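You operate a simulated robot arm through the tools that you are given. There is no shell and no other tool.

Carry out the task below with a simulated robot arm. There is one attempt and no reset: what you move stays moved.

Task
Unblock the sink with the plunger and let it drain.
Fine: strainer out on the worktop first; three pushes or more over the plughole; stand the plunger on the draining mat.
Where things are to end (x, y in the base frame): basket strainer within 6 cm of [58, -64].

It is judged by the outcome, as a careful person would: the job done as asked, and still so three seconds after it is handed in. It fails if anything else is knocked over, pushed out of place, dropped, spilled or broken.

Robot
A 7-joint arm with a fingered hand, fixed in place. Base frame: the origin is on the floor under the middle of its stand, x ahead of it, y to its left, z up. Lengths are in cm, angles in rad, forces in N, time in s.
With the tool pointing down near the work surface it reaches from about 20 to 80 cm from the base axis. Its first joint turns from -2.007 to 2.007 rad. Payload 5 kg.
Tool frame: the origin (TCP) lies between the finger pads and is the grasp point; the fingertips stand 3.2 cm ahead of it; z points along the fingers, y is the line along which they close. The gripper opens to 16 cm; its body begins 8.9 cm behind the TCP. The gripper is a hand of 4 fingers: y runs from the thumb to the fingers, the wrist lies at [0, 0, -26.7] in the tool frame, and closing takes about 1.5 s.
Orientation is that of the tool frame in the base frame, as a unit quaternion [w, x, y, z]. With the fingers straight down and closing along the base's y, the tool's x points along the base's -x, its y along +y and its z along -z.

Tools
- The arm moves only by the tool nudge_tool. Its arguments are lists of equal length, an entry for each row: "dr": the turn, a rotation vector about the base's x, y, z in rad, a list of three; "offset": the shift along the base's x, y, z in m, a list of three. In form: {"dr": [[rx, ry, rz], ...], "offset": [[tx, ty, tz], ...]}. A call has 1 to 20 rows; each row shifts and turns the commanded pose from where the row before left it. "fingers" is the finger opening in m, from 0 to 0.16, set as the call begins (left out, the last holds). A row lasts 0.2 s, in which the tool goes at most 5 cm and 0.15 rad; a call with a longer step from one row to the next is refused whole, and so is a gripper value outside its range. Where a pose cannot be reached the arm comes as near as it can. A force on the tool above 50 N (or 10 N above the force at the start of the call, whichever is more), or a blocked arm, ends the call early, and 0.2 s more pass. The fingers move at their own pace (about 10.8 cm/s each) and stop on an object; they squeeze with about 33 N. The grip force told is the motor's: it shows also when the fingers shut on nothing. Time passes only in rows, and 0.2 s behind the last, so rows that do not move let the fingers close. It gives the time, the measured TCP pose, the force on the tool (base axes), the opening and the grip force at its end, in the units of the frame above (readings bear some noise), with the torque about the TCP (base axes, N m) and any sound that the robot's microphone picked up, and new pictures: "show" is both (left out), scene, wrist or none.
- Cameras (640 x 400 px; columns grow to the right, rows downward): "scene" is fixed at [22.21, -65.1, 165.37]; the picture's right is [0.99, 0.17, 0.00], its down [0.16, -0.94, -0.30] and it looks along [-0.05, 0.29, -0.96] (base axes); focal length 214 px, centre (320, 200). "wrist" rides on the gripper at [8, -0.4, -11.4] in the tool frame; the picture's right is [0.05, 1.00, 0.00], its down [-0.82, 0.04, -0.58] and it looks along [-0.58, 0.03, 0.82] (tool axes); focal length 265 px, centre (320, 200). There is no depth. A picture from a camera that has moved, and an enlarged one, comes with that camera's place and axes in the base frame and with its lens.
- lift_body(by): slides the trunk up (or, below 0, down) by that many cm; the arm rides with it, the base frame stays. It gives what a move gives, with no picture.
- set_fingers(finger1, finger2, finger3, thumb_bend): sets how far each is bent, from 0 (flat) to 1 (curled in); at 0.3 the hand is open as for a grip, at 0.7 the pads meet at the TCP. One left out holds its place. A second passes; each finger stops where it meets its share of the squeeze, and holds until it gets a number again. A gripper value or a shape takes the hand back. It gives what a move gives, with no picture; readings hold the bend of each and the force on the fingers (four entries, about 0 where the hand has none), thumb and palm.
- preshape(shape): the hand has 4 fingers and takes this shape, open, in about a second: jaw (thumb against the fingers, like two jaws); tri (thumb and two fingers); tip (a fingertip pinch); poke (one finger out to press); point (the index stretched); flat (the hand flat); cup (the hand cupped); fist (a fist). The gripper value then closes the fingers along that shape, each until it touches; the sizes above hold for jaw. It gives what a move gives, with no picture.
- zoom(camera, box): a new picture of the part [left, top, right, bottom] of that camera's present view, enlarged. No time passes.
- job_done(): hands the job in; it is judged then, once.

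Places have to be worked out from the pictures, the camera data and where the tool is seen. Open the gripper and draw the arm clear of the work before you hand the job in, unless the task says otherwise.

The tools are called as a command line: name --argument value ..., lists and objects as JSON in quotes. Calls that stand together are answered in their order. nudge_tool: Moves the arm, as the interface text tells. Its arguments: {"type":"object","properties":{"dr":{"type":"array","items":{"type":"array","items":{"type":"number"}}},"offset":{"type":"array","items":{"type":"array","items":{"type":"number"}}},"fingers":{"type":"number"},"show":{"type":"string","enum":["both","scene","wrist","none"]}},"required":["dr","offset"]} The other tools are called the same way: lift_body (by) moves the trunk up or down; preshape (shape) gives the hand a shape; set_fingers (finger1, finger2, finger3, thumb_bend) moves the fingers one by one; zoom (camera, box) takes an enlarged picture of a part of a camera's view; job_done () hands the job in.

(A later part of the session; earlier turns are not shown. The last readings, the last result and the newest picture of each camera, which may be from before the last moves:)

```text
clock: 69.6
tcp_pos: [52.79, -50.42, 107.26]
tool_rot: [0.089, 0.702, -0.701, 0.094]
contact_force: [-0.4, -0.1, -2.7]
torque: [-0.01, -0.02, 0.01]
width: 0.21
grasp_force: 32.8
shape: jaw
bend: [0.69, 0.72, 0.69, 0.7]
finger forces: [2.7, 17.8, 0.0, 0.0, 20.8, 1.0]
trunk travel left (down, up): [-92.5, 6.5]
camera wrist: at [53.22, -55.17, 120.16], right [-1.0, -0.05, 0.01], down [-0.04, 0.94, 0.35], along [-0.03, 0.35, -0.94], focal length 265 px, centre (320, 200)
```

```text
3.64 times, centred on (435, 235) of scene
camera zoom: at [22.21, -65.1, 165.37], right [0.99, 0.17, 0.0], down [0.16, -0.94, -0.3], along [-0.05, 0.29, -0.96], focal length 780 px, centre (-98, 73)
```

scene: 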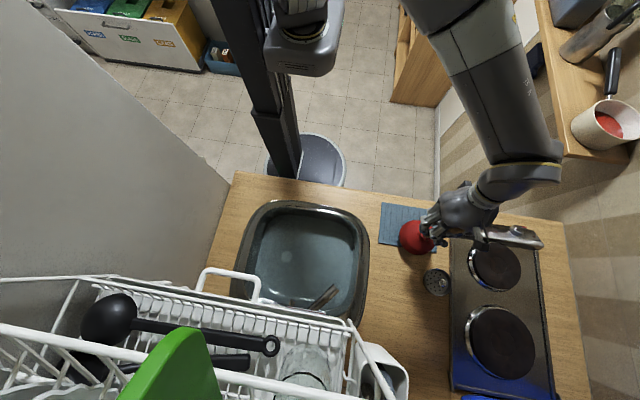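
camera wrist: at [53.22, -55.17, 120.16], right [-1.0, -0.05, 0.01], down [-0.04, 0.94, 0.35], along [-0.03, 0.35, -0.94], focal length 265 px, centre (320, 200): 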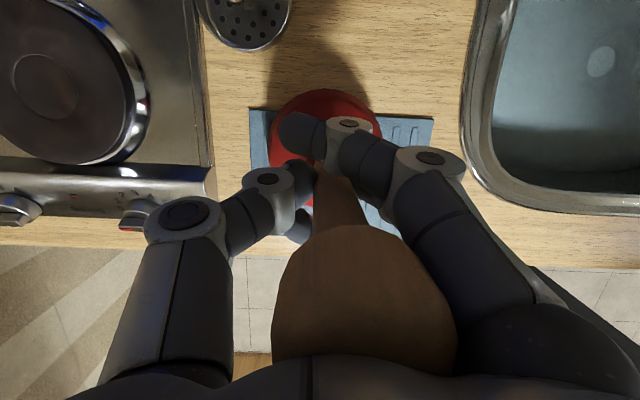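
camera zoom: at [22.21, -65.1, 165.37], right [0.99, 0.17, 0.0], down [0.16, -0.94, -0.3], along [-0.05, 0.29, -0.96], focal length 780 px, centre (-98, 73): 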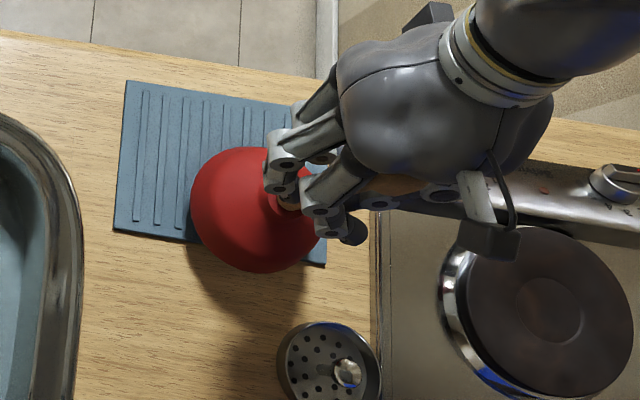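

The grip is firm now: finger forces unchanged, plunger hanging almost perfectly vertical, cup centre ≈ TCP + (-0.65, -0.45), cup bottom ≈ 15.7 cm below the TCP. I lift to TCP z ≈ 113 and carry it over the front part of the sink (y ≈ -54), keeping away from tap and rack.

nudge_tool --dr '[[0, 0, 0], [0, 0, 0], [0, 0, 0], [0, 0, 0], [0, 0, 0], [0, 0, 0], [0, 0, 0], [0, 0, 0], [0, 0, 0], [0, 0, 0], [0, 0, 0], [0, 0, 0], [0, 0, 0], [0, 0, 0], [0, 0, 0], [0, 0, 0], [0, 0, 0], [0, 0, 0], [0, 0, 0]]' --offset '[[0, 0, 0.015], [0, 0, 0.02], [-0.01, 0, 0.02], [-0.02, -0.002, 0.002], [-0.028, -0.003, 0], [-0.03, -0.003, 0], [-0.03, -0.003, 0], [-0.03, -0.003, 0], [-0.03, -0.003, 0], [-0.03, -0.003, 0], [-0.03, -0.003, 0], [-0.03, -0.003, 0], [-0.03, -0.003, 0], [-0.03, -0.003, 0], [-0.03, -0.002, 0], [-0.03, 0, 0], [-0.025, 0, 0], [-0.015, 0, 0], [0, 0, 0]]' --show "both"

```text
clock: 73.6
tcp_pos: [10.09, -53.69, 112.97]
tool_rot: [0.09, 0.701, -0.701, 0.093]
contact_force: [0.5, 0.1, -3.0]
torque: [0.04, 0.01, 0.0]
width: 0.19
grasp_force: 33.0
shape: jaw
bend: [0.69, 0.72, 0.69, 0.7]
finger forces: [2.6, 17.9, 0.0, 0.0, 20.9, 1.0]
trunk travel left (down, up): [-92.5, 6.5]
camera wrist: at [10.41, -58.59, 125.86], right [-1.0, -0.05, 0.01], down [-0.04, 0.94, 0.35], along [-0.02, 0.35, -0.94], focal length 265 px, centre (320, 200)
```

scene: 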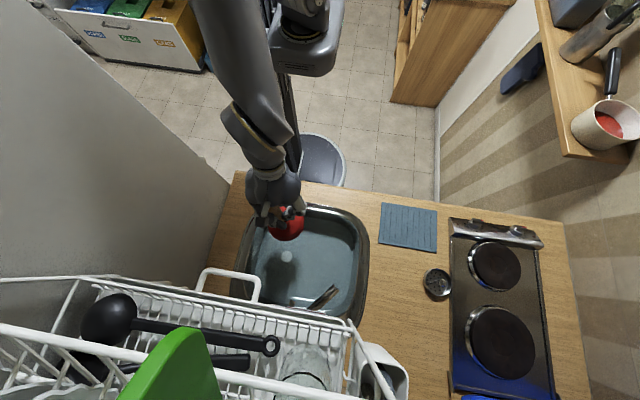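
wrist: 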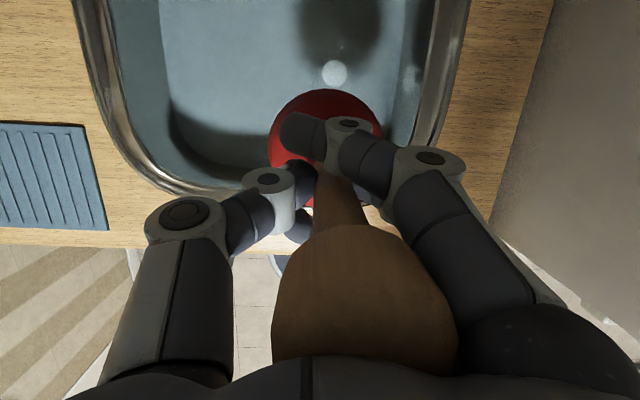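

The plughole shows as a light disc at about (7.7, -63.4). I shift to y ≈ -58 (still clear of the rack loop) and lower into the basin so that the camera goes below the rack before I move in over the hole.

nudge_tool --dr '[[0, 0, 0], [0, 0, 0], [0, 0, 0], [0, 0, 0], [0, 0, 0], [0, 0, 0], [0, 0, 0], [0, 0, 0], [0, 0, 0], [0, 0, 0], [0, 0, 0], [0, 0, 0], [0, 0, 0]]' --offset '[[-0.005, -0.012, 0], [-0.007, -0.016, 0], [-0.005, -0.015, -0.005], [0, 0, -0.02], [0, 0, -0.02], [0, 0, -0.02], [0, 0, -0.02], [0, 0, -0.02], [0, 0, -0.02], [0, 0, -0.02], [0, 0, -0.02], [0, 0, -0.015], [0, 0, 0]]' --show "both"

```text
clock: 76.4
tcp_pos: [8.2, -58.18, 94.95]
tool_rot: [-0.09, -0.701, 0.701, -0.093]
contact_force: [-0.8, 0.4, -2.6]
torque: [-0.02, 0.0, -0.01]
width: 0.2
grasp_force: 33.6
shape: jaw
bend: [0.69, 0.72, 0.69, 0.7]
finger forces: [2.4, 17.8, 0.0, 0.0, 20.7, 1.0]
trunk travel left (down, up): [-92.5, 6.5]
camera wrist: at [8.69, -62.84, 107.87], right [-1.0, -0.05, 0.01], down [-0.04, 0.94, 0.35], along [-0.02, 0.35, -0.94], focal length 265 px, centre (320, 200)
```

scene: 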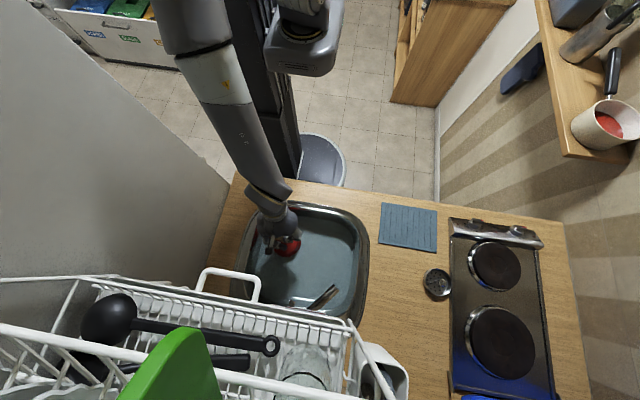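
wrist: 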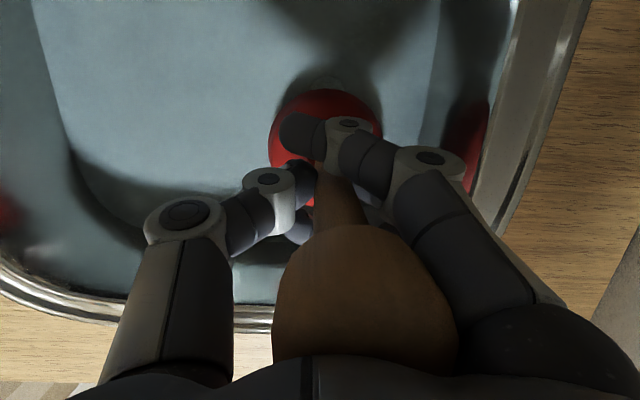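

Everything is steady. Now I slide 4.8 cm towards -y, putting the cup over the plughole under the rack's height, then look.

nudge_tool --dr '[[0, 0, 0], [0, 0, 0], [0, 0, 0], [0, 0, 0]]' --offset '[[0.001, -0.016, 0], [0, -0.016, 0], [0, -0.015, 0], [0, 0, 0]]' --show "both"

zoom --camera "scene" --box '[200, 170, 380, 320]'

```text
clock: 77.4
tcp_pos: [8.46, -62.71, 94.84]
tool_rot: [0.091, 0.701, -0.701, 0.094]
contact_force: [0.8, 0.2, -2.9]
torque: [0.02, -0.04, 0.03]
width: 0.2
grasp_force: 32.7
shape: jaw
bend: [0.69, 0.72, 0.69, 0.7]
finger forces: [2.6, 17.8, 0.1, 0.0, 20.8, 0.9]
trunk travel left (down, up): [-92.5, 6.5]
camera wrist: at [8.82, -67.58, 107.82], right [-1.0, -0.05, 0.01], down [-0.04, 0.94, 0.35], along [-0.02, 0.35, -0.94], focal length 265 px, centre (320, 200)
```

scene: 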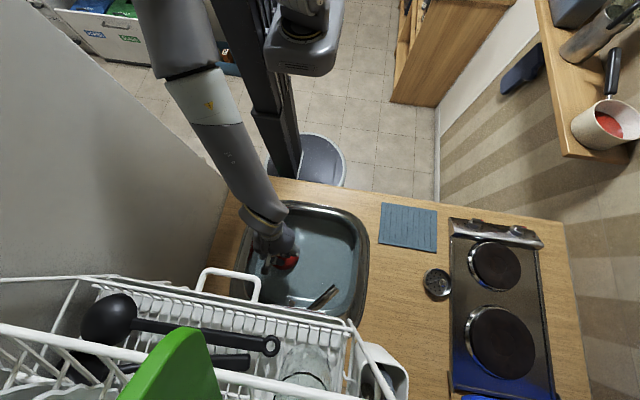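
wrist: 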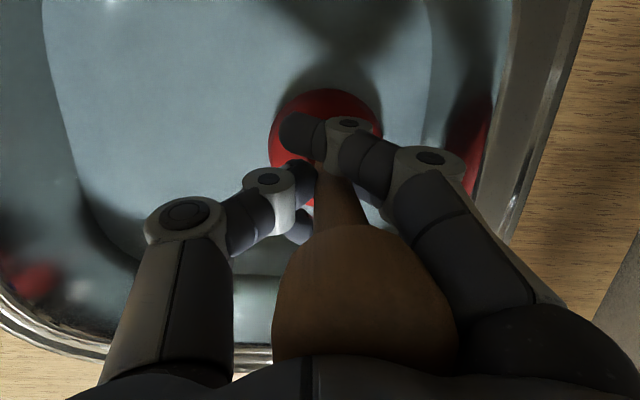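

```text
2.67 times, centred on (290, 245) of scene
camera zoom: at [22.21, -65.1, 165.37], right [0.99, 0.17, 0.0], down [0.16, -0.94, -0.3], along [-0.05, 0.29, -0.96], focal length 572 px, centre (400, 80)
```

zoom: 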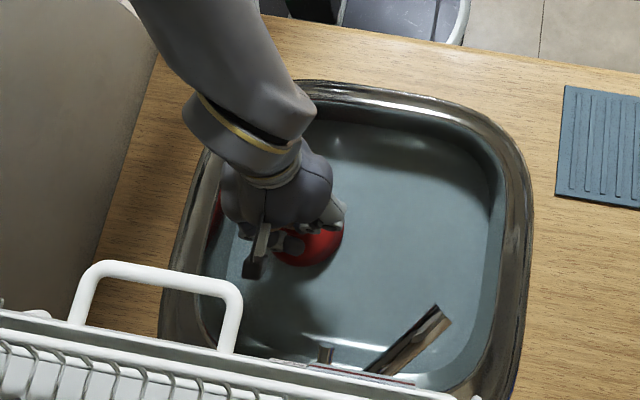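

The cup appears centred at about (7.6, -63.3), right over the plughole. I lower slowly to make contact with the basin floor.

nudge_tool --dr '[[0, 0, 0], [0, 0, 0], [0, 0, 0], [0, 0, 0], [0, 0, 0], [0, 0, 0], [0, 0, 0]]' --offset '[[0, -0.001, -0.008], [0, -0.001, -0.008], [0, 0, -0.008], [0, 0, -0.008], [0, 0, -0.006], [0, 0, -0.004], [0, 0, 0]]' --show "wrist"

```text
clock: 79.0
tcp_pos: [8.46, -62.93, 90.74]
tool_rot: [0.089, 0.701, -0.701, 0.093]
contact_force: [-0.2, 0.5, -2.1]
torque: [0.03, -0.05, 0.01]
width: 0.2
grasp_force: 32.9
shape: jaw
bend: [0.69, 0.72, 0.69, 0.7]
finger forces: [2.7, 17.8, 0.1, 0.1, 20.7, 1.0]
trunk travel left (down, up): [-92.5, 6.5]
camera wrist: at [8.78, -67.78, 103.66], right [-1.0, -0.05, 0.01], down [-0.04, 0.94, 0.35], along [-0.02, 0.35, -0.94], focal length 265 px, centre (320, 200)
```

wrist: 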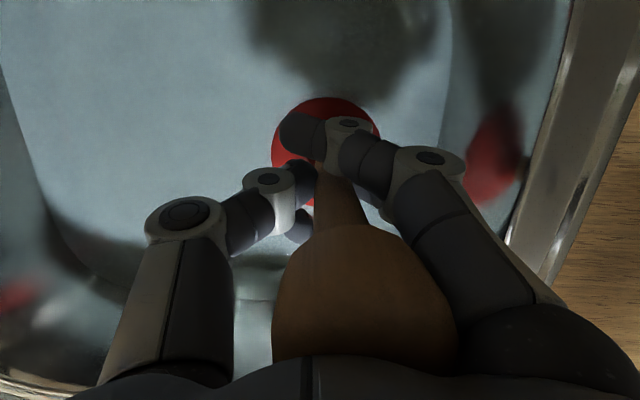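

Not touching yet. I press on down gently to find the floor and build up the first push.

nudge_tool --dr '[[0, 0, 0], [0, 0, 0], [0, 0, 0], [0, 0, 0]]' --offset '[[0, 0, -0.004], [0, 0, -0.004], [0, 0, -0.004], [0, 0, 0]]' --show "none"

```text
clock: 80.0
tcp_pos: [8.43, -62.95, 89.49]
tool_rot: [-0.09, -0.701, 0.702, -0.093]
contact_force: [-0.4, 0.8, -2.9]
torque: [0.01, 0.01, -0.03]
width: 0.18
grasp_force: 32.4
shape: jaw
bend: [0.69, 0.72, 0.69, 0.7]
finger forces: [2.6, 17.7, 0.0, 0.0, 20.7, 1.0]
trunk travel left (down, up): [-92.5, 6.5]
```

Still free; I continue in 3 mm steps.

nudge_tool --dr '[[0, 0, 0], [0, 0, 0], [0, 0, 0], [0, 0, 0]]' --offset '[[0, 0, -0.003], [0, 0, -0.003], [0, 0, -0.003], [0, 0, 0]]' --show "none"

```text
clock: 81.0
tcp_pos: [8.36, -63.02, 88.68]
tool_rot: [0.091, 0.701, -0.701, 0.094]
contact_force: [1.9, -0.6, 3.5]
torque: [0.01, 0.12, -0.01]
width: 0.19
grasp_force: 32.3
shape: jaw
bend: [0.69, 0.72, 0.69, 0.7]
finger forces: [2.2, 18.1, 0.0, 0.0, 21.7, 1.6]
trunk travel left (down, up): [-92.5, 6.5]
```

Contact: the cup has met the floor at TCP z ≈ 88.8. First push: press down a further 0.6 cm and watch the force.

nudge_tool --dr '[[0, 0, 0], [0, 0, 0], [0, 0, 0], [0, 0, 0]]' --offset '[[0, 0, -0.002], [0, 0, -0.002], [0, 0, -0.002], [0, 0, 0]]' --show "scene"

```text
clock: 82.0
tcp_pos: [8.28, -62.9, 88.0]
tool_rot: [-0.091, -0.701, 0.701, -0.094]
contact_force: [1.6, -0.3, 6.0]
torque: [0.01, 0.21, 0.02]
width: 0.21
grasp_force: 32.9
shape: jaw
bend: [0.69, 0.72, 0.69, 0.7]
finger forces: [1.9, 18.4, 0.1, 0.0, 22.1, 1.9]
trunk travel left (down, up): [-92.5, 6.5]
```

scene: 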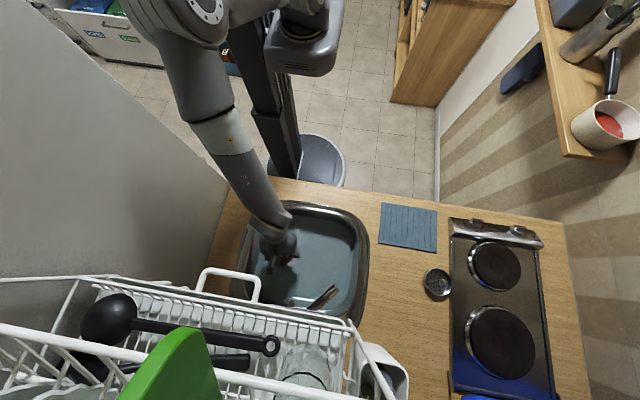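

The force rises gently (soft cup). I push further, 2 cm more.

nudge_tool --dr '[[0, 0, 0], [0, 0, 0], [0, 0, 0], [0, 0, 0], [0, 0, 0]]' --offset '[[0, 0, -0.005], [0, 0, -0.005], [0, 0, -0.005], [0, 0, -0.005], [0, 0, 0]]' --show "both"

```text
clock: 83.2
tcp_pos: [8.66, -62.96, 86.72]
tool_rot: [0.093, 0.701, -0.7, 0.1]
contact_force: [0.5, 15.8, 32.6]
torque: [0.06, -0.3, -0.02]
width: 0.33
grasp_force: 32.9
shape: jaw
bend: [0.69, 0.72, 0.69, 0.72]
finger forces: [4.9, 17.6, 0.1, 0.1, 24.4, 19.4]
trunk travel left (down, up): [-92.5, 6.5]
heard: click
stopped in row 5: the force on the tool passed its limit at 52 N (the readings are from after the stop); the commanded pose is now the measured one
camera wrist: at [8.91, -67.77, 99.75], right [-1.0, -0.05, 0.01], down [-0.05, 0.94, 0.34], along [-0.02, 0.33, -0.94], focal length 265 px, centre (320, 200)
```

scene: 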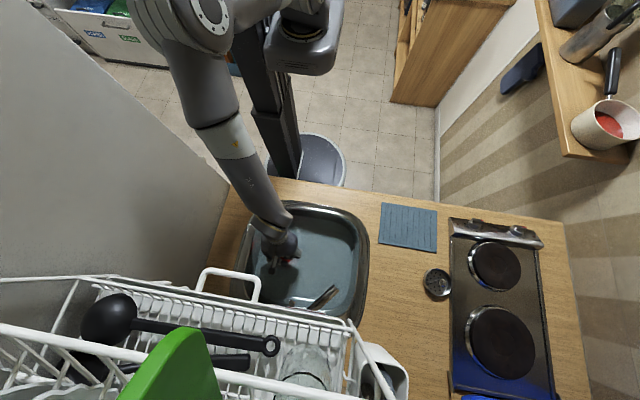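
wrist: 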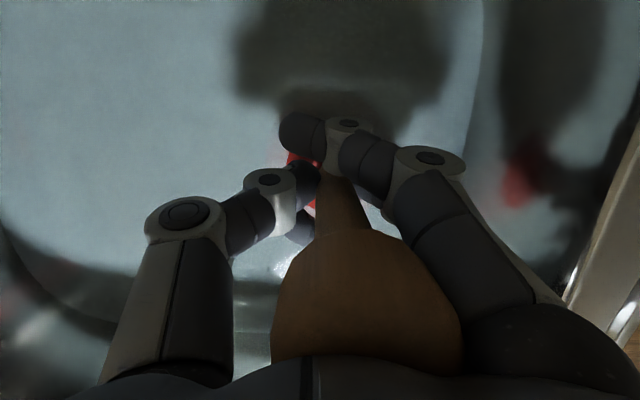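

First push done (peak 52 N, a click was heard). I raise the plunger ~3 cm to let the cup refill and push down a second time.

nudge_tool --dr '[[0, 0, 0], [0, 0, 0], [0, 0, 0], [0, 0, 0]]' --offset '[[0, 0, 0.01], [0, 0, 0.012], [0, 0, 0.01], [0, 0, 0]]' --show "both"

zoom --camera "scene" --box '[200, 170, 380, 320]'

```text
clock: 84.2
tcp_pos: [8.5, -63.2, 89.47]
tool_rot: [0.091, 0.701, -0.7, 0.096]
contact_force: [0.2, -0.1, -2.2]
torque: [-0.01, -0.02, 0.02]
width: 0.29
grasp_force: 32.5
shape: jaw
bend: [0.69, 0.71, 0.69, 0.71]
finger forces: [4.2, 17.2, 0.0, 0.1, 20.0, 4.8]
trunk travel left (down, up): [-92.5, 6.5]
camera wrist: at [8.83, -68.03, 102.46], right [-1.0, -0.05, 0.01], down [-0.05, 0.94, 0.34], along [-0.02, 0.34, -0.94], focal length 265 px, centre (320, 200)
```

scene: 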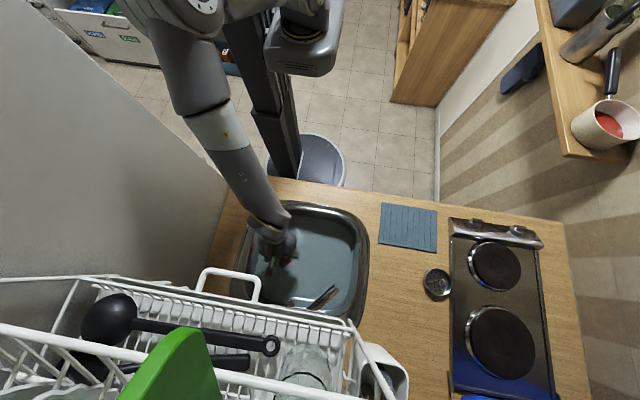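
wrist: 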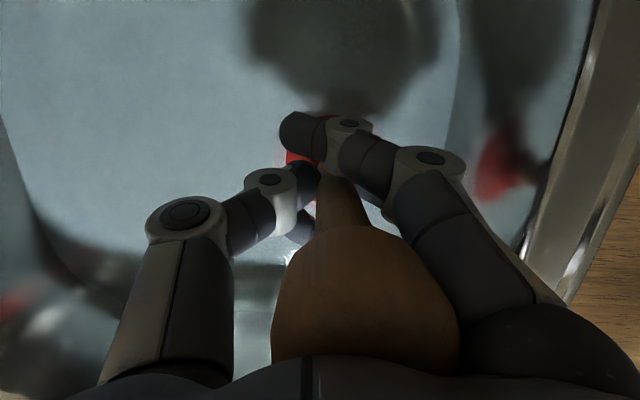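

```text
2.67 times, centred on (290, 245) of scene
camera zoom: at [22.21, -65.1, 165.37], right [0.99, 0.17, 0.0], down [0.16, -0.94, -0.3], along [-0.05, 0.29, -0.96], focal length 572 px, centre (400, 80)
```

zoom: 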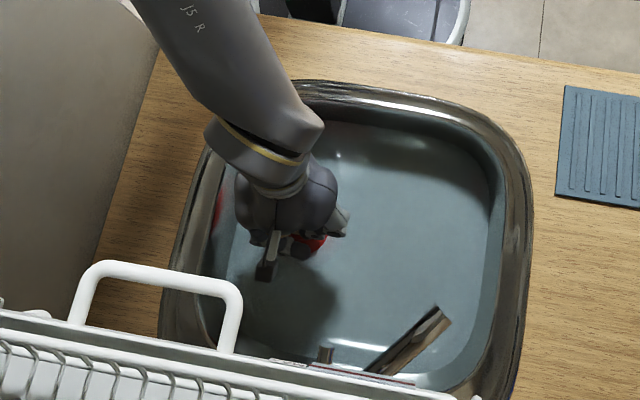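

I zoom into the hand view to check the cup.

zoom --camera "wrist" --box '[220, 60, 440, 260]'

zoom --camera "scene" --box '[250, 220, 320, 280]'

```text
2.00 times, centred on (330, 160) of wrist
camera zoom: at [8.83, -68.03, 102.46], right [-1.0, -0.05, 0.01], down [-0.05, 0.94, 0.34], along [-0.02, 0.34, -0.94], focal length 531 px, centre (300, 280)
```

zoom: 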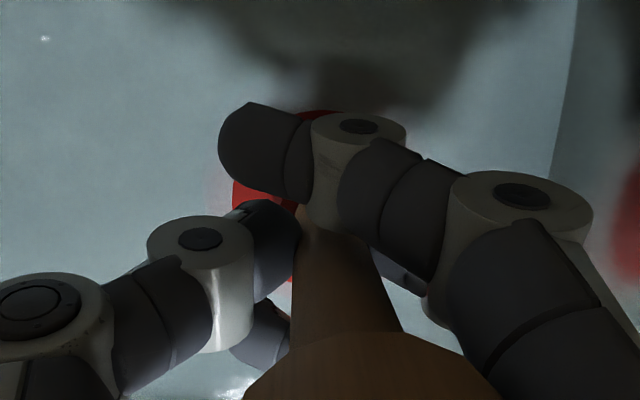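

```text
6.67 times, centred on (285, 250) of scene
camera zoom: at [22.21, -65.1, 165.37], right [0.99, 0.17, 0.0], down [0.16, -0.94, -0.3], along [-0.05, 0.29, -0.96], focal length 1430 px, centre (553, -133)
```

zoom: 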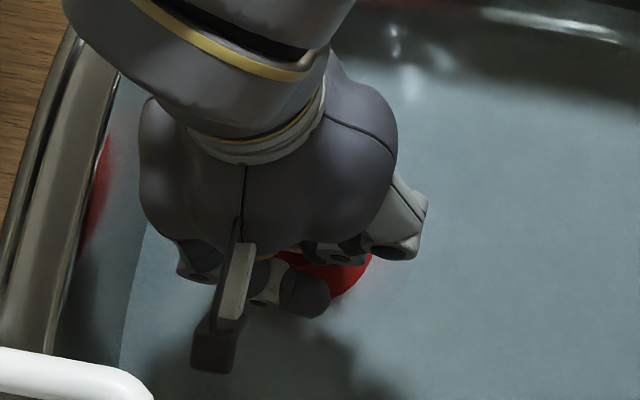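

The cup is partly below the murky water line, centred under the hand. Second push now.

nudge_tool --dr '[[0, 0, 0], [0, 0, 0], [0, 0, 0], [0, 0, 0], [0, 0, 0]]' --offset '[[0, 0, -0.008], [0, 0, -0.008], [0, 0, -0.006], [0, 0, -0.004], [0, 0, 0]]' --show "none"

```text
clock: 85.4
tcp_pos: [8.4, -63.3, 86.88]
tool_rot: [0.092, 0.701, -0.7, 0.098]
contact_force: [-3.1, 0.6, 11.1]
torque: [-0.11, -0.19, 0.01]
width: 0.26
grasp_force: 33.3
shape: jaw
bend: [0.69, 0.71, 0.69, 0.71]
finger forces: [5.6, 18.6, 0.0, 0.0, 21.1, 7.9]
trunk travel left (down, up): [-92.5, 6.5]
heard: click
```

A second click with the push (≈14 N net). I raise and do the third push.

nudge_tool --dr '[[0, 0, 0], [0, 0, 0], [0, 0, 0], [0, 0, 0]]' --offset '[[0, 0, 0.01], [0, 0, 0.012], [0, 0, 0.01], [0, 0, 0]]' --show "none"

nudge_tool --dr '[[0, 0, 0], [0, 0, 0], [0, 0, 0], [0, 0, 0], [0, 0, 0], [0, 0, 0]]' --offset '[[0, 0, -0.01], [0, 0, -0.01], [0, 0, -0.008], [0, 0, -0.006], [0, 0, -0.003], [0, 0, 0]]' --show "both"

```text
clock: 86.4
tcp_pos: [8.51, -63.27, 90.09]
tool_rot: [0.092, 0.701, -0.701, 0.096]
contact_force: [1.0, -0.8, -2.5]
torque: [0.03, -0.03, 0.0]
width: 0.23
grasp_force: 32.7
shape: jaw
bend: [0.69, 0.71, 0.69, 0.71]
finger forces: [4.5, 17.3, 0.0, 0.1, 20.3, 4.5]
trunk travel left (down, up): [-92.5, 6.5]
```

```text
clock: 87.8
tcp_pos: [8.4, -63.26, 86.72]
tool_rot: [0.093, 0.701, -0.7, 0.1]
contact_force: [-6.3, 3.0, 29.7]
torque: [0.08, -0.67, 0.09]
width: 0.24
grasp_force: 33.0
shape: jaw
bend: [0.69, 0.72, 0.69, 0.71]
finger forces: [8.3, 18.5, 0.0, 0.0, 24.5, 13.1]
trunk travel left (down, up): [-92.5, 6.5]
heard: click
camera wrist: at [8.77, -67.97, 99.78], right [-1.0, -0.05, 0.01], down [-0.05, 0.94, 0.34], along [-0.02, 0.33, -0.94], focal length 265 px, centre (320, 200)
```

scene: 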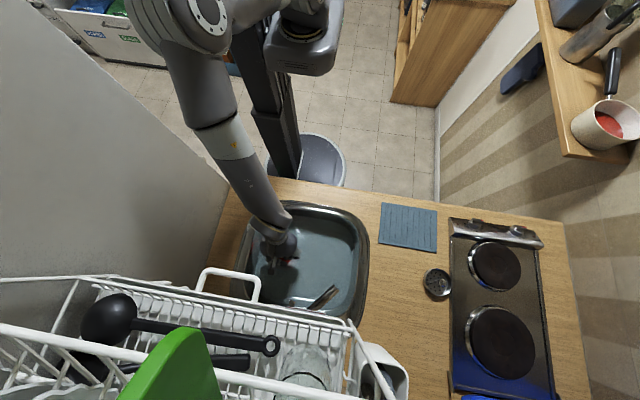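
wrist: 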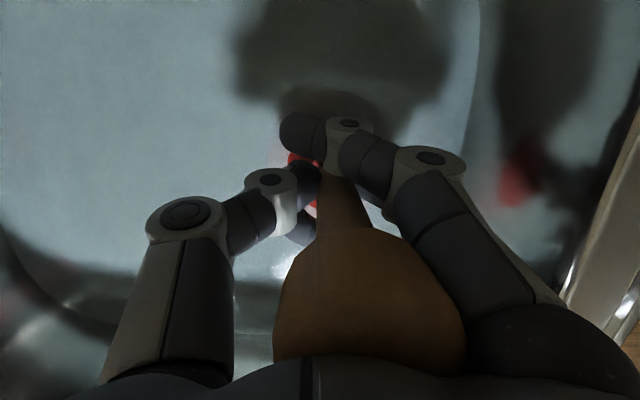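

Third push (30 N) with a click. "Three or more": I add two more pushes to be safe.

nudge_tool --dr '[[0, 0, 0], [0, 0, 0], [0, 0, 0], [0, 0, 0], [0, 0, 0], [0, 0, 0], [0, 0, 0], [0, 0, 0], [0, 0, 0], [0, 0, 0]]' --offset '[[0, 0, 0.01], [0, 0, 0.012], [0, 0, 0.012], [0, 0, 0], [0, 0, -0.01], [0, 0, -0.01], [0, 0, -0.008], [0, 0, -0.005], [0, 0, -0.001], [0, 0, 0]]' --show "none"

nudge_tool --dr '[[0, 0, 0], [0, 0, 0], [0, 0, 0], [0, 0, 0], [0, 0, 0], [0, 0, 0], [0, 0, 0], [0, 0, 0], [0, 0, 0], [0, 0, 0]]' --offset '[[0, 0, 0.01], [0, 0, 0.012], [0, 0, 0.012], [0, 0, 0], [0, 0, -0.01], [0, 0, -0.01], [0, 0, -0.008], [0, 0, -0.005], [0, 0, -0.001], [0, 0, 0]]' --show "both"

```text
clock: 90.0
tcp_pos: [8.36, -63.29, 86.72]
tool_rot: [-0.094, -0.7, 0.701, -0.099]
contact_force: [-4.1, 5.2, 30.9]
torque: [-0.11, -0.74, 0.09]
width: 0.26
grasp_force: 33.5
shape: jaw
bend: [0.69, 0.71, 0.69, 0.71]
finger forces: [8.9, 17.7, 0.0, 0.0, 25.9, 13.7]
trunk travel left (down, up): [-92.5, 6.5]
heard: click
```

```text
clock: 92.2
tcp_pos: [8.33, -63.24, 86.76]
tool_rot: [-0.093, -0.7, 0.701, -0.1]
contact_force: [-5.1, 5.8, 30.5]
torque: [-0.12, -0.7, 0.03]
width: 0.26
grasp_force: 32.6
shape: jaw
bend: [0.69, 0.71, 0.69, 0.72]
finger forces: [9.1, 18.3, 0.0, 0.0, 24.6, 14.3]
trunk travel left (down, up): [-92.5, 6.5]
heard: click
camera wrist: at [8.72, -67.87, 99.77], right [-1.0, -0.05, 0.01], down [-0.05, 0.94, 0.34], along [-0.02, 0.33, -0.94], focal length 265 px, centre (320, 200)
```

scene: 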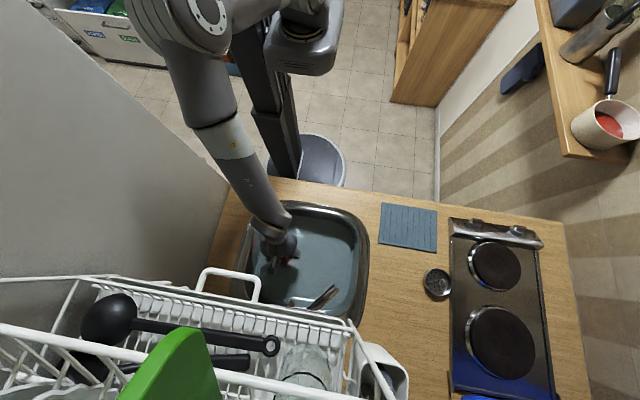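
wrist: 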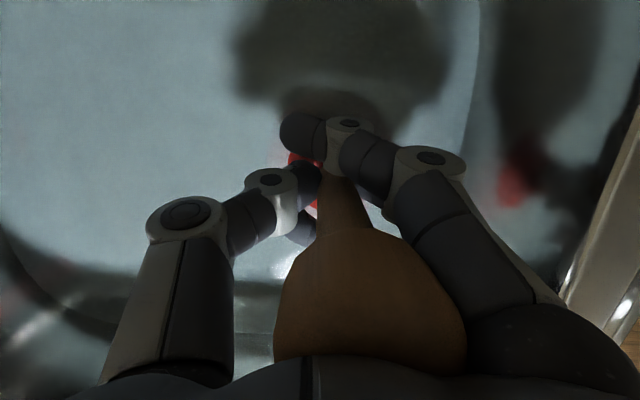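

Five pushes done. I raise the plunger off the hole and watch whether the water goes down.

nudge_tool --dr '[[0, 0, 0], [0, 0, 0], [0, 0, 0], [0, 0, 0], [0, 0, 0], [0, 0, 0], [0, 0, 0], [0, 0, 0], [0, 0, 0]]' --offset '[[0, 0, 0.01], [0, 0, 0.015], [0, 0, 0.015], [0, 0, 0.015], [0, 0, 0.015], [0, 0, 0.01], [0, 0, 0], [0, 0, 0], [0, 0, 0]]' --show "both"

zoom --camera "scene" --box '[200, 170, 380, 320]'

```text
clock: 94.2
tcp_pos: [8.46, -63.24, 94.36]
tool_rot: [0.092, 0.701, -0.7, 0.097]
contact_force: [-0.2, -0.5, -3.0]
torque: [-0.02, -0.02, 0.01]
width: 0.25
grasp_force: 33.1
shape: jaw
bend: [0.69, 0.71, 0.69, 0.71]
finger forces: [5.6, 17.0, 0.0, 0.0, 20.3, 4.8]
trunk travel left (down, up): [-92.5, 6.5]
camera wrist: at [8.82, -68.07, 107.39], right [-1.0, -0.05, 0.01], down [-0.05, 0.94, 0.34], along [-0.02, 0.34, -0.94], focal length 265 px, centre (320, 200)
```

scene: 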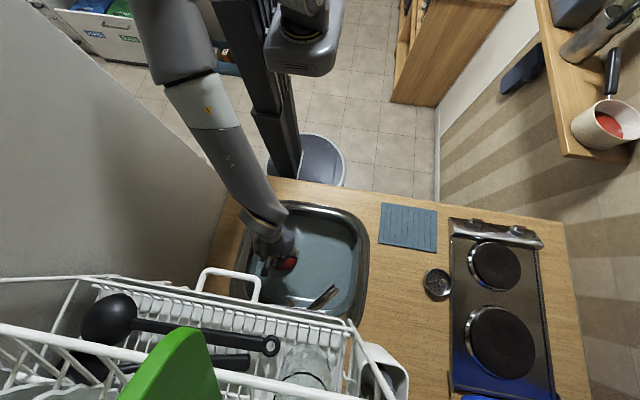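
wrist: 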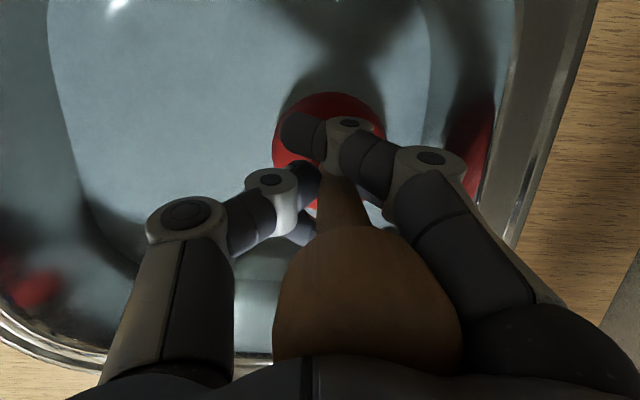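

```text
2.67 times, centred on (290, 245) of scene
camera zoom: at [22.21, -65.1, 165.37], right [0.99, 0.17, 0.0], down [0.16, -0.94, -0.3], along [-0.05, 0.29, -0.96], focal length 572 px, centre (400, 80)
```

zoom: 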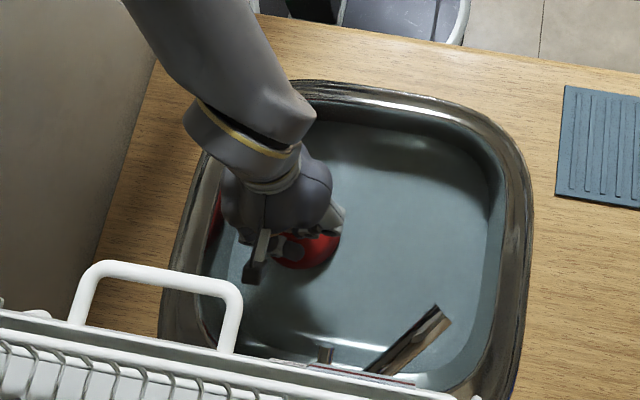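

The water level isn't clearly changed yet. I draw back to y ≈ -58 and raise above the rim (the plunger stays over the basin), and wait a moment to compare.

nudge_tool --dr '[[0, 0, 0], [0, 0, 0], [0, 0, 0], [0, 0, 0], [0, 0, 0], [0, 0, 0], [0, 0, 0], [0, 0, 0], [0, 0, 0], [0, 0, 0], [0, 0, 0], [0, 0, 0], [0, 0, 0], [0, 0, 0], [0, 0, 0]]' --offset '[[0, 0.012, 0], [0, 0.016, 0], [0, 0.016, 0], [0, 0.008, 0.01], [0, 0, 0.02], [0, 0, 0.02], [0, 0, 0.02], [0, 0, 0.02], [0, 0, 0.02], [0, 0, 0.02], [0, 0, 0.02], [0, 0, 0.02], [0, 0, 0.01], [0, 0, 0], [0, 0, 0]]' --show "both"

zoom --camera "scene" --box '[200, 170, 380, 320]'

zoom --camera "wrist" --box '[100, 0, 480, 200]'

```text
clock: 97.4
tcp_pos: [8.48, -58.15, 112.41]
tool_rot: [-0.092, -0.701, 0.701, -0.097]
contact_force: [0.6, -0.8, -2.6]
torque: [-0.03, -0.01, -0.01]
width: 0.24
grasp_force: 33.3
shape: jaw
bend: [0.69, 0.71, 0.69, 0.71]
finger forces: [5.5, 16.8, 0.1, 0.1, 20.0, 4.3]
trunk travel left (down, up): [-92.5, 6.5]
camera wrist: at [8.86, -62.81, 125.38], right [-1.0, -0.05, 0.01], down [-0.05, 0.94, 0.34], along [-0.02, 0.34, -0.94], focal length 265 px, centre (320, 200)
```

scene: 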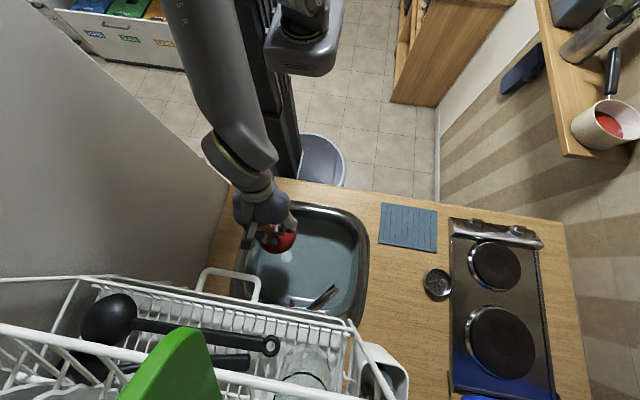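
wrist: 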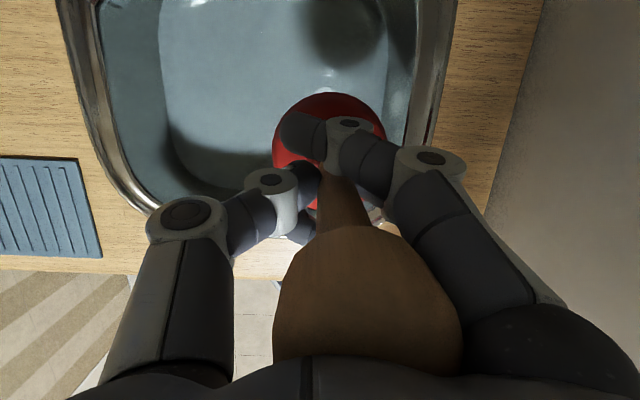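

```text
2.67 times, centred on (290, 245) of scene
camera zoom: at [22.21, -65.1, 165.37], right [0.99, 0.17, 0.0], down [0.16, -0.94, -0.3], along [-0.05, 0.29, -0.96], focal length 572 px, centre (400, 80)
```

zoom: 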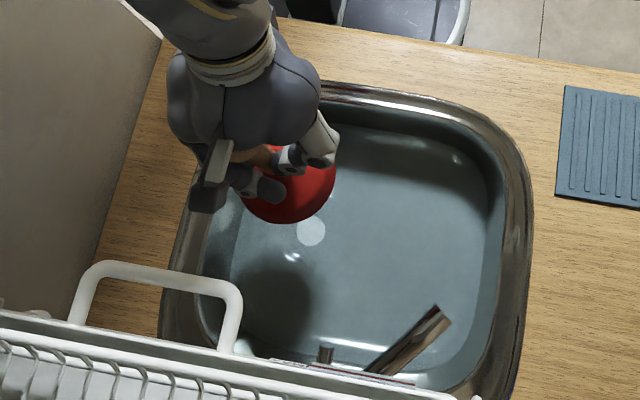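

```text
1.68 times, centred on (290, 100) of wrist
camera zoom: at [8.86, -62.81, 125.38], right [-1.0, -0.05, 0.01], down [-0.05, 0.94, 0.34], along [-0.02, 0.34, -0.94], focal length 447 px, centre (370, 368)
```

zoom: 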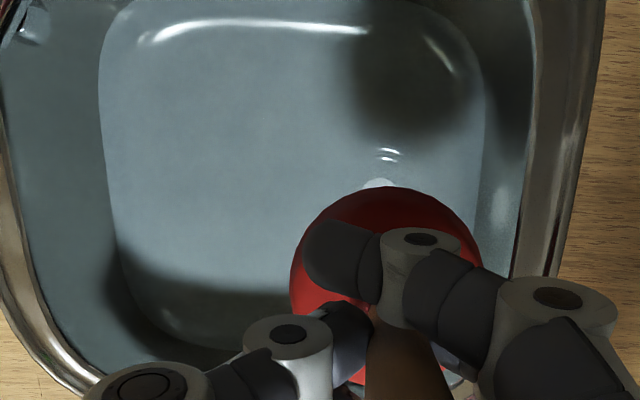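

The plughole is visible again. I wait a couple of seconds here and compare the same view for a falling water level.

nudge_tool --dr '[[0, 0, 0], [0, 0, 0], [0, 0, 0], [0, 0, 0], [0, 0, 0], [0, 0, 0], [0, 0, 0], [0, 0, 0], [0, 0, 0], [0, 0, 0], [0, 0, 0], [0, 0, 0], [0, 0, 0], [0, 0, 0], [0, 0, 0], [0, 0, 0], [0, 0, 0], [0, 0, 0], [0, 0, 0], [0, 0, 0]]' --offset '[[0, 0, 0], [0, 0, 0], [0, 0, 0], [0, 0, 0], [0, 0, 0], [0, 0, 0], [0, 0, 0], [0, 0, 0], [0, 0, 0], [0, 0, 0], [0, 0, 0], [0, 0, 0], [0, 0, 0], [0, 0, 0], [0, 0, 0], [0, 0, 0], [0, 0, 0], [0, 0, 0], [0, 0, 0], [0, 0, 0]]' --show "wrist"

zoom --camera "scene" --box '[200, 170, 380, 320]'

zoom --camera "wrist" --box '[100, 0, 480, 200]'

```text
clock: 101.6
tcp_pos: [8.37, -58.0, 112.33]
tool_rot: [0.092, 0.701, -0.701, 0.096]
contact_force: [-0.5, 0.5, -2.9]
torque: [0.06, -0.03, -0.02]
width: 0.24
grasp_force: 33.1
shape: jaw
bend: [0.69, 0.71, 0.69, 0.71]
finger forces: [5.5, 16.9, 0.0, 0.0, 20.0, 4.4]
trunk travel left (down, up): [-92.5, 6.5]
camera wrist: at [8.86, -62.82, 125.37], right [-1.0, -0.05, 0.01], down [-0.05, 0.94, 0.34], along [-0.02, 0.34, -0.94], focal length 265 px, centre (320, 200)
```

wrist: 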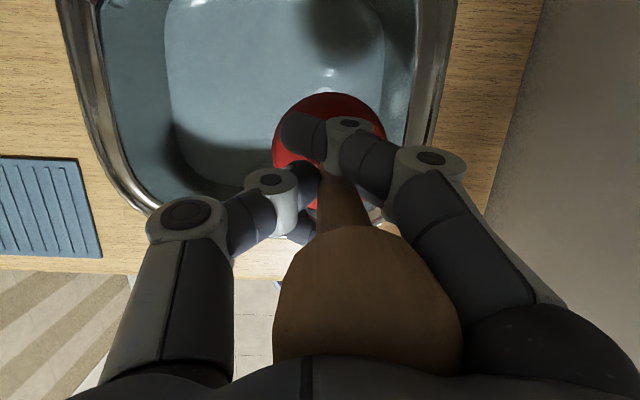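

```text
2.67 times, centred on (290, 245) of scene
camera zoom: at [22.21, -65.1, 165.37], right [0.99, 0.17, 0.0], down [0.16, -0.94, -0.3], along [-0.05, 0.29, -0.96], focal length 572 px, centre (400, 80)
```

zoom: 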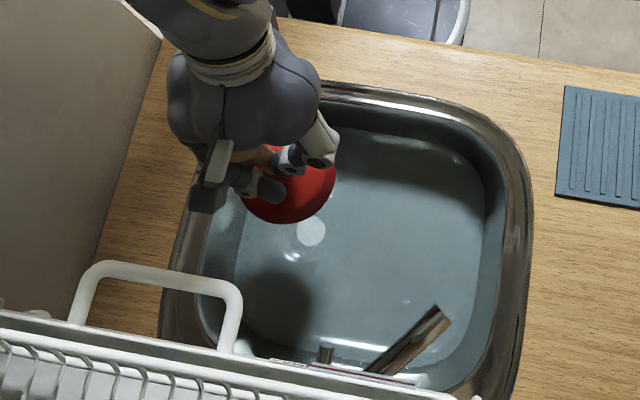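

```text
1.68 times, centred on (290, 100) of wrist
camera zoom: at [8.86, -62.82, 125.37], right [-1.0, -0.05, 0.01], down [-0.05, 0.94, 0.34], along [-0.02, 0.34, -0.94], focal length 447 px, centre (370, 368)
```

zoom: 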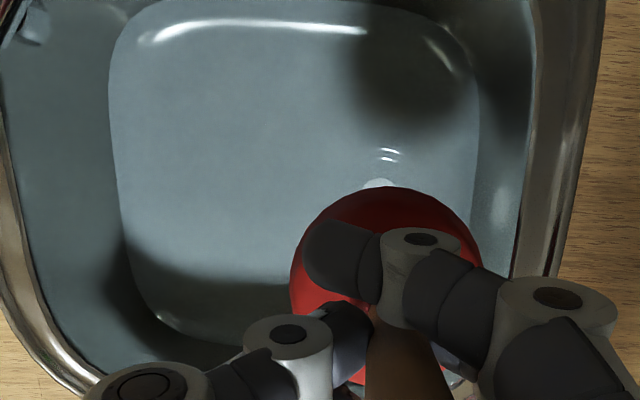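

The lit water area is shrinking on all sides (edges moved inwards by several pixels in 4 s): the sink is draining. I now carry the plunger back over to the mat, target cup centre about (51, -46.5).

nudge_tool --dr '[[0, 0, 0], [0, 0, 0], [0, 0, 0], [0, 0, 0], [0, 0, 0], [0, 0, 0], [0, 0, 0], [0, 0, 0], [0, 0, 0], [0, 0, 0], [0, 0, 0], [0, 0, 0], [0, 0, 0], [0, 0, 0], [0, 0, 0], [0, 0, 0], [0, 0, 0]]' --offset '[[0.01, 0.01, 0.003], [0.02, 0.015, 0.003], [0.03, 0.007, 0], [0.03, 0.007, 0], [0.03, 0.007, 0], [0.03, 0.007, 0], [0.03, 0.007, 0], [0.03, 0.007, 0], [0.03, 0.007, 0], [0.03, 0.007, 0], [0.03, 0.007, 0], [0.03, 0.007, 0], [0.03, 0.007, 0], [0.03, 0.007, 0], [0.03, 0.007, 0], [0.014, 0.003, 0], [0, 0, 0]]' --show "both"

zoom --camera "scene" --box '[360, 160, 500, 280]'

```text
clock: 105.2
tcp_pos: [51.88, -46.14, 113.03]
tool_rot: [0.092, 0.701, -0.7, 0.097]
contact_force: [0.1, -0.9, -2.9]
torque: [0.0, 0.01, 0.01]
width: 0.23
grasp_force: 33.2
shape: jaw
bend: [0.69, 0.71, 0.69, 0.71]
finger forces: [5.4, 16.8, 0.0, 0.1, 19.9, 4.0]
trunk travel left (down, up): [-92.5, 6.5]
camera wrist: at [52.32, -50.96, 126.01], right [-1.0, -0.05, 0.01], down [-0.05, 0.94, 0.34], along [-0.02, 0.34, -0.94], focal length 265 px, centre (320, 200)
```

scene: 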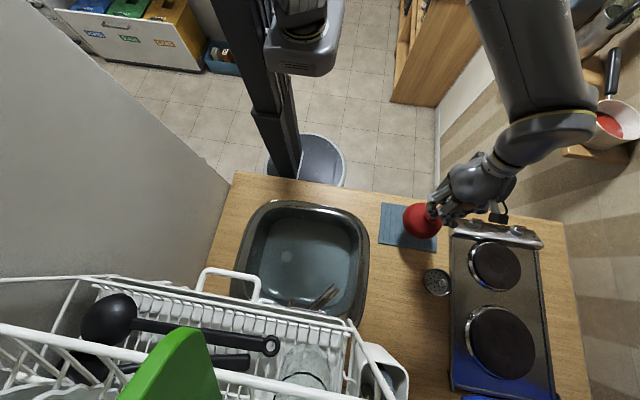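
wrist: 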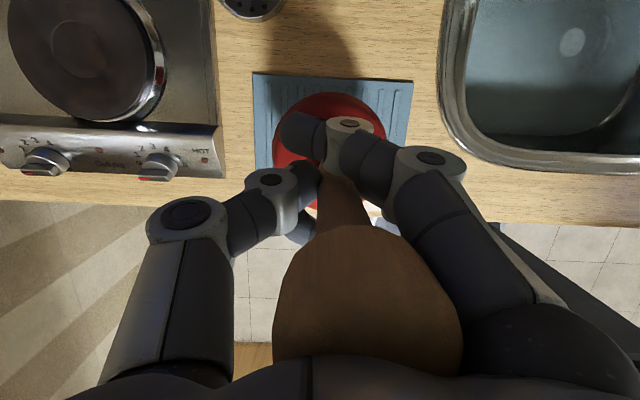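

```text
3.33 times, centred on (430, 220) of scene
camera zoom: at [22.21, -65.1, 165.37], right [0.99, 0.17, 0.0], down [0.16, -0.94, -0.3], along [-0.05, 0.29, -0.96], focal length 715 px, centre (-47, 133)
```

zoom: 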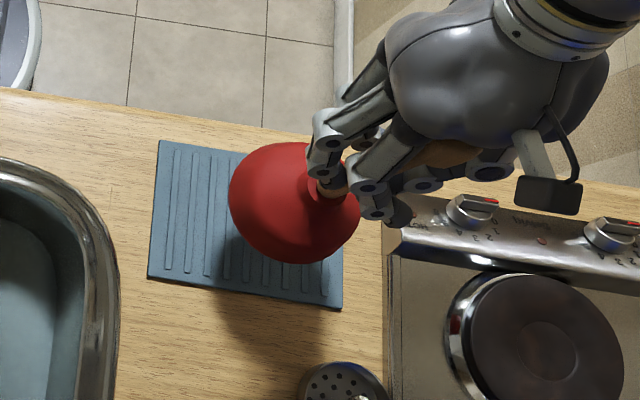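

The cup hangs over the mat centre (about (51.2, -46.3)). I lower it, slowing down near the mat.

nudge_tool --dr '[[0, 0, 0], [0, 0, 0], [0, 0, 0], [0, 0, 0], [0, 0, 0], [0, 0, 0]]' --offset '[[0, -0.002, -0.015], [0, 0, -0.015], [0, 0, -0.015], [0, 0, -0.012], [0, 0, -0.008], [0, 0, 0]]' --show "both"

zoom --camera "scene" --box '[360, 160, 500, 280]'

```text
clock: 106.6
tcp_pos: [51.92, -46.2, 106.57]
tool_rot: [0.093, 0.701, -0.7, 0.097]
contact_force: [1.6, -0.6, -2.5]
torque: [0.01, -0.06, -0.03]
width: 0.22
grasp_force: 33.4
shape: jaw
bend: [0.69, 0.71, 0.69, 0.71]
finger forces: [5.4, 16.5, 0.0, 0.0, 19.8, 3.9]
trunk travel left (down, up): [-92.5, 6.5]
camera wrist: at [52.33, -51.1, 119.54], right [-1.0, -0.05, 0.01], down [-0.05, 0.94, 0.34], along [-0.02, 0.34, -0.94], focal length 265 px, centre (320, 200)
```

scene: 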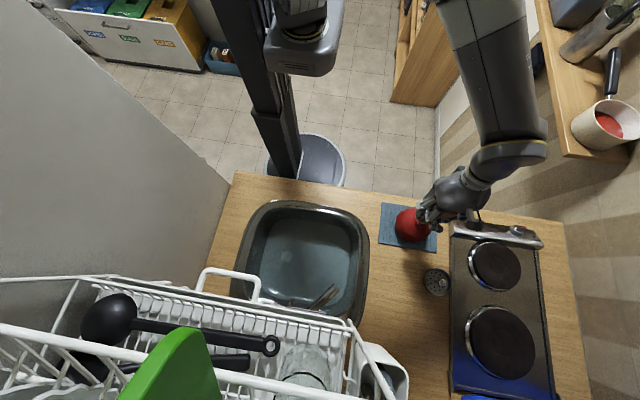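
wrist: 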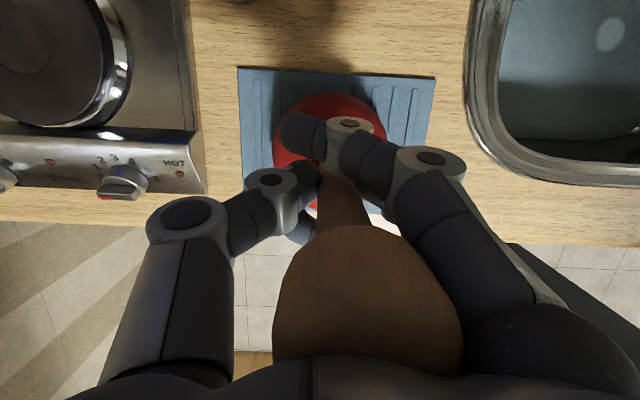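

```text
3.33 times, centred on (430, 220) of scene
camera zoom: at [22.21, -65.1, 165.37], right [0.99, 0.17, 0.0], down [0.16, -0.94, -0.3], along [-0.05, 0.29, -0.96], focal length 715 px, centre (-47, 133)
```

zoom: 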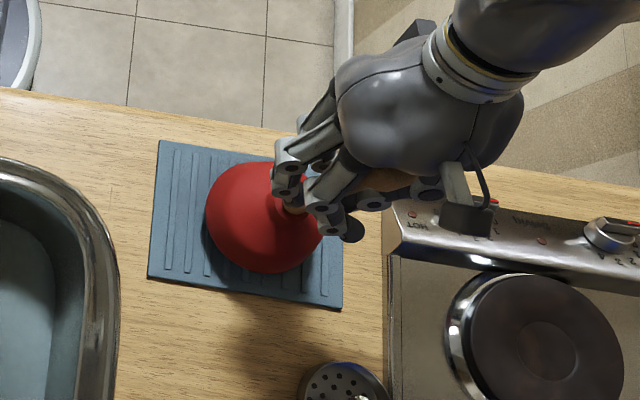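

Well centred over the mat, about 2 cm above it. I lower in small steps to contact.

nudge_tool --dr '[[0, 0, 0], [0, 0, 0], [0, 0, 0], [0, 0, 0], [0, 0, 0]]' --offset '[[0, 0, -0.005], [0, 0, -0.005], [0, 0, -0.004], [0, 0, -0.003], [0, 0, 0]]' --show "none"

```text
clock: 107.8
tcp_pos: [51.96, -46.43, 104.84]
tool_rot: [0.093, 0.701, -0.7, 0.097]
contact_force: [-1.0, 1.2, 0.2]
torque: [0.02, -0.02, -0.02]
width: 0.21
grasp_force: 33.2
shape: jaw
bend: [0.69, 0.71, 0.69, 0.71]
finger forces: [5.6, 17.1, 0.0, 0.1, 20.0, 4.4]
trunk travel left (down, up): [-92.5, 6.5]
```

The weight has come off (first touch). I go 4 mm further so that the cup sits fully.

nudge_tool --dr '[[0, 0, 0], [0, 0, 0], [0, 0, 0]]' --offset '[[0, 0, -0.003], [0, 0, -0.002], [0, 0, 0]]' --show "both"

zoom --camera "scene" --box '[360, 160, 500, 280]'

```text
clock: 108.6
tcp_pos: [51.76, -46.39, 104.38]
tool_rot: [0.092, 0.702, -0.7, 0.098]
contact_force: [-0.5, -0.1, 2.2]
torque: [-0.12, -0.14, -0.02]
width: 0.25
grasp_force: 32.3
shape: jaw
bend: [0.69, 0.71, 0.69, 0.71]
finger forces: [5.9, 17.2, 0.0, 0.1, 20.8, 4.9]
trunk travel left (down, up): [-92.5, 6.5]
camera wrist: at [52.26, -51.08, 117.39], right [-1.0, -0.05, 0.01], down [-0.05, 0.94, 0.34], along [-0.02, 0.34, -0.94], focal length 265 px, centre (320, 200)
```

scene: 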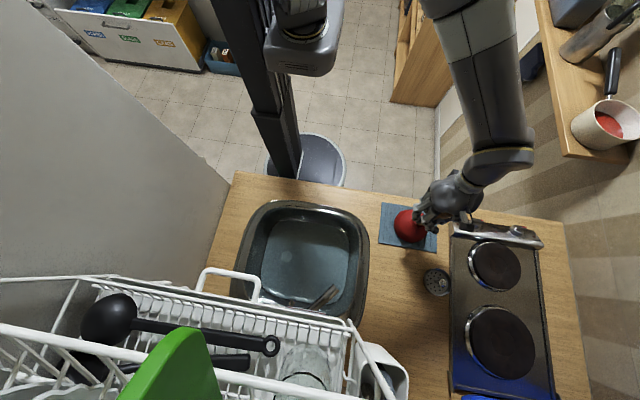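
wrist: 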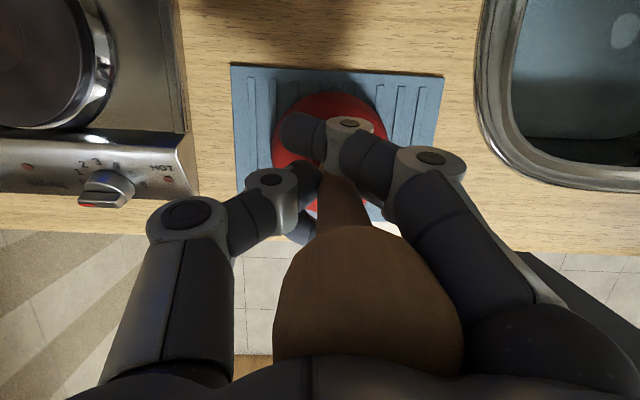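

```text
3.33 times, centred on (430, 220) of scene
camera zoom: at [22.21, -65.1, 165.37], right [0.99, 0.17, 0.0], down [0.16, -0.94, -0.3], along [-0.05, 0.29, -0.96], focal length 715 px, centre (-47, 133)
```

zoom: 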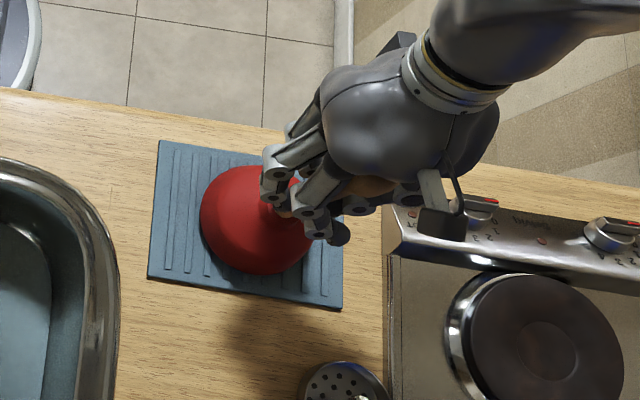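

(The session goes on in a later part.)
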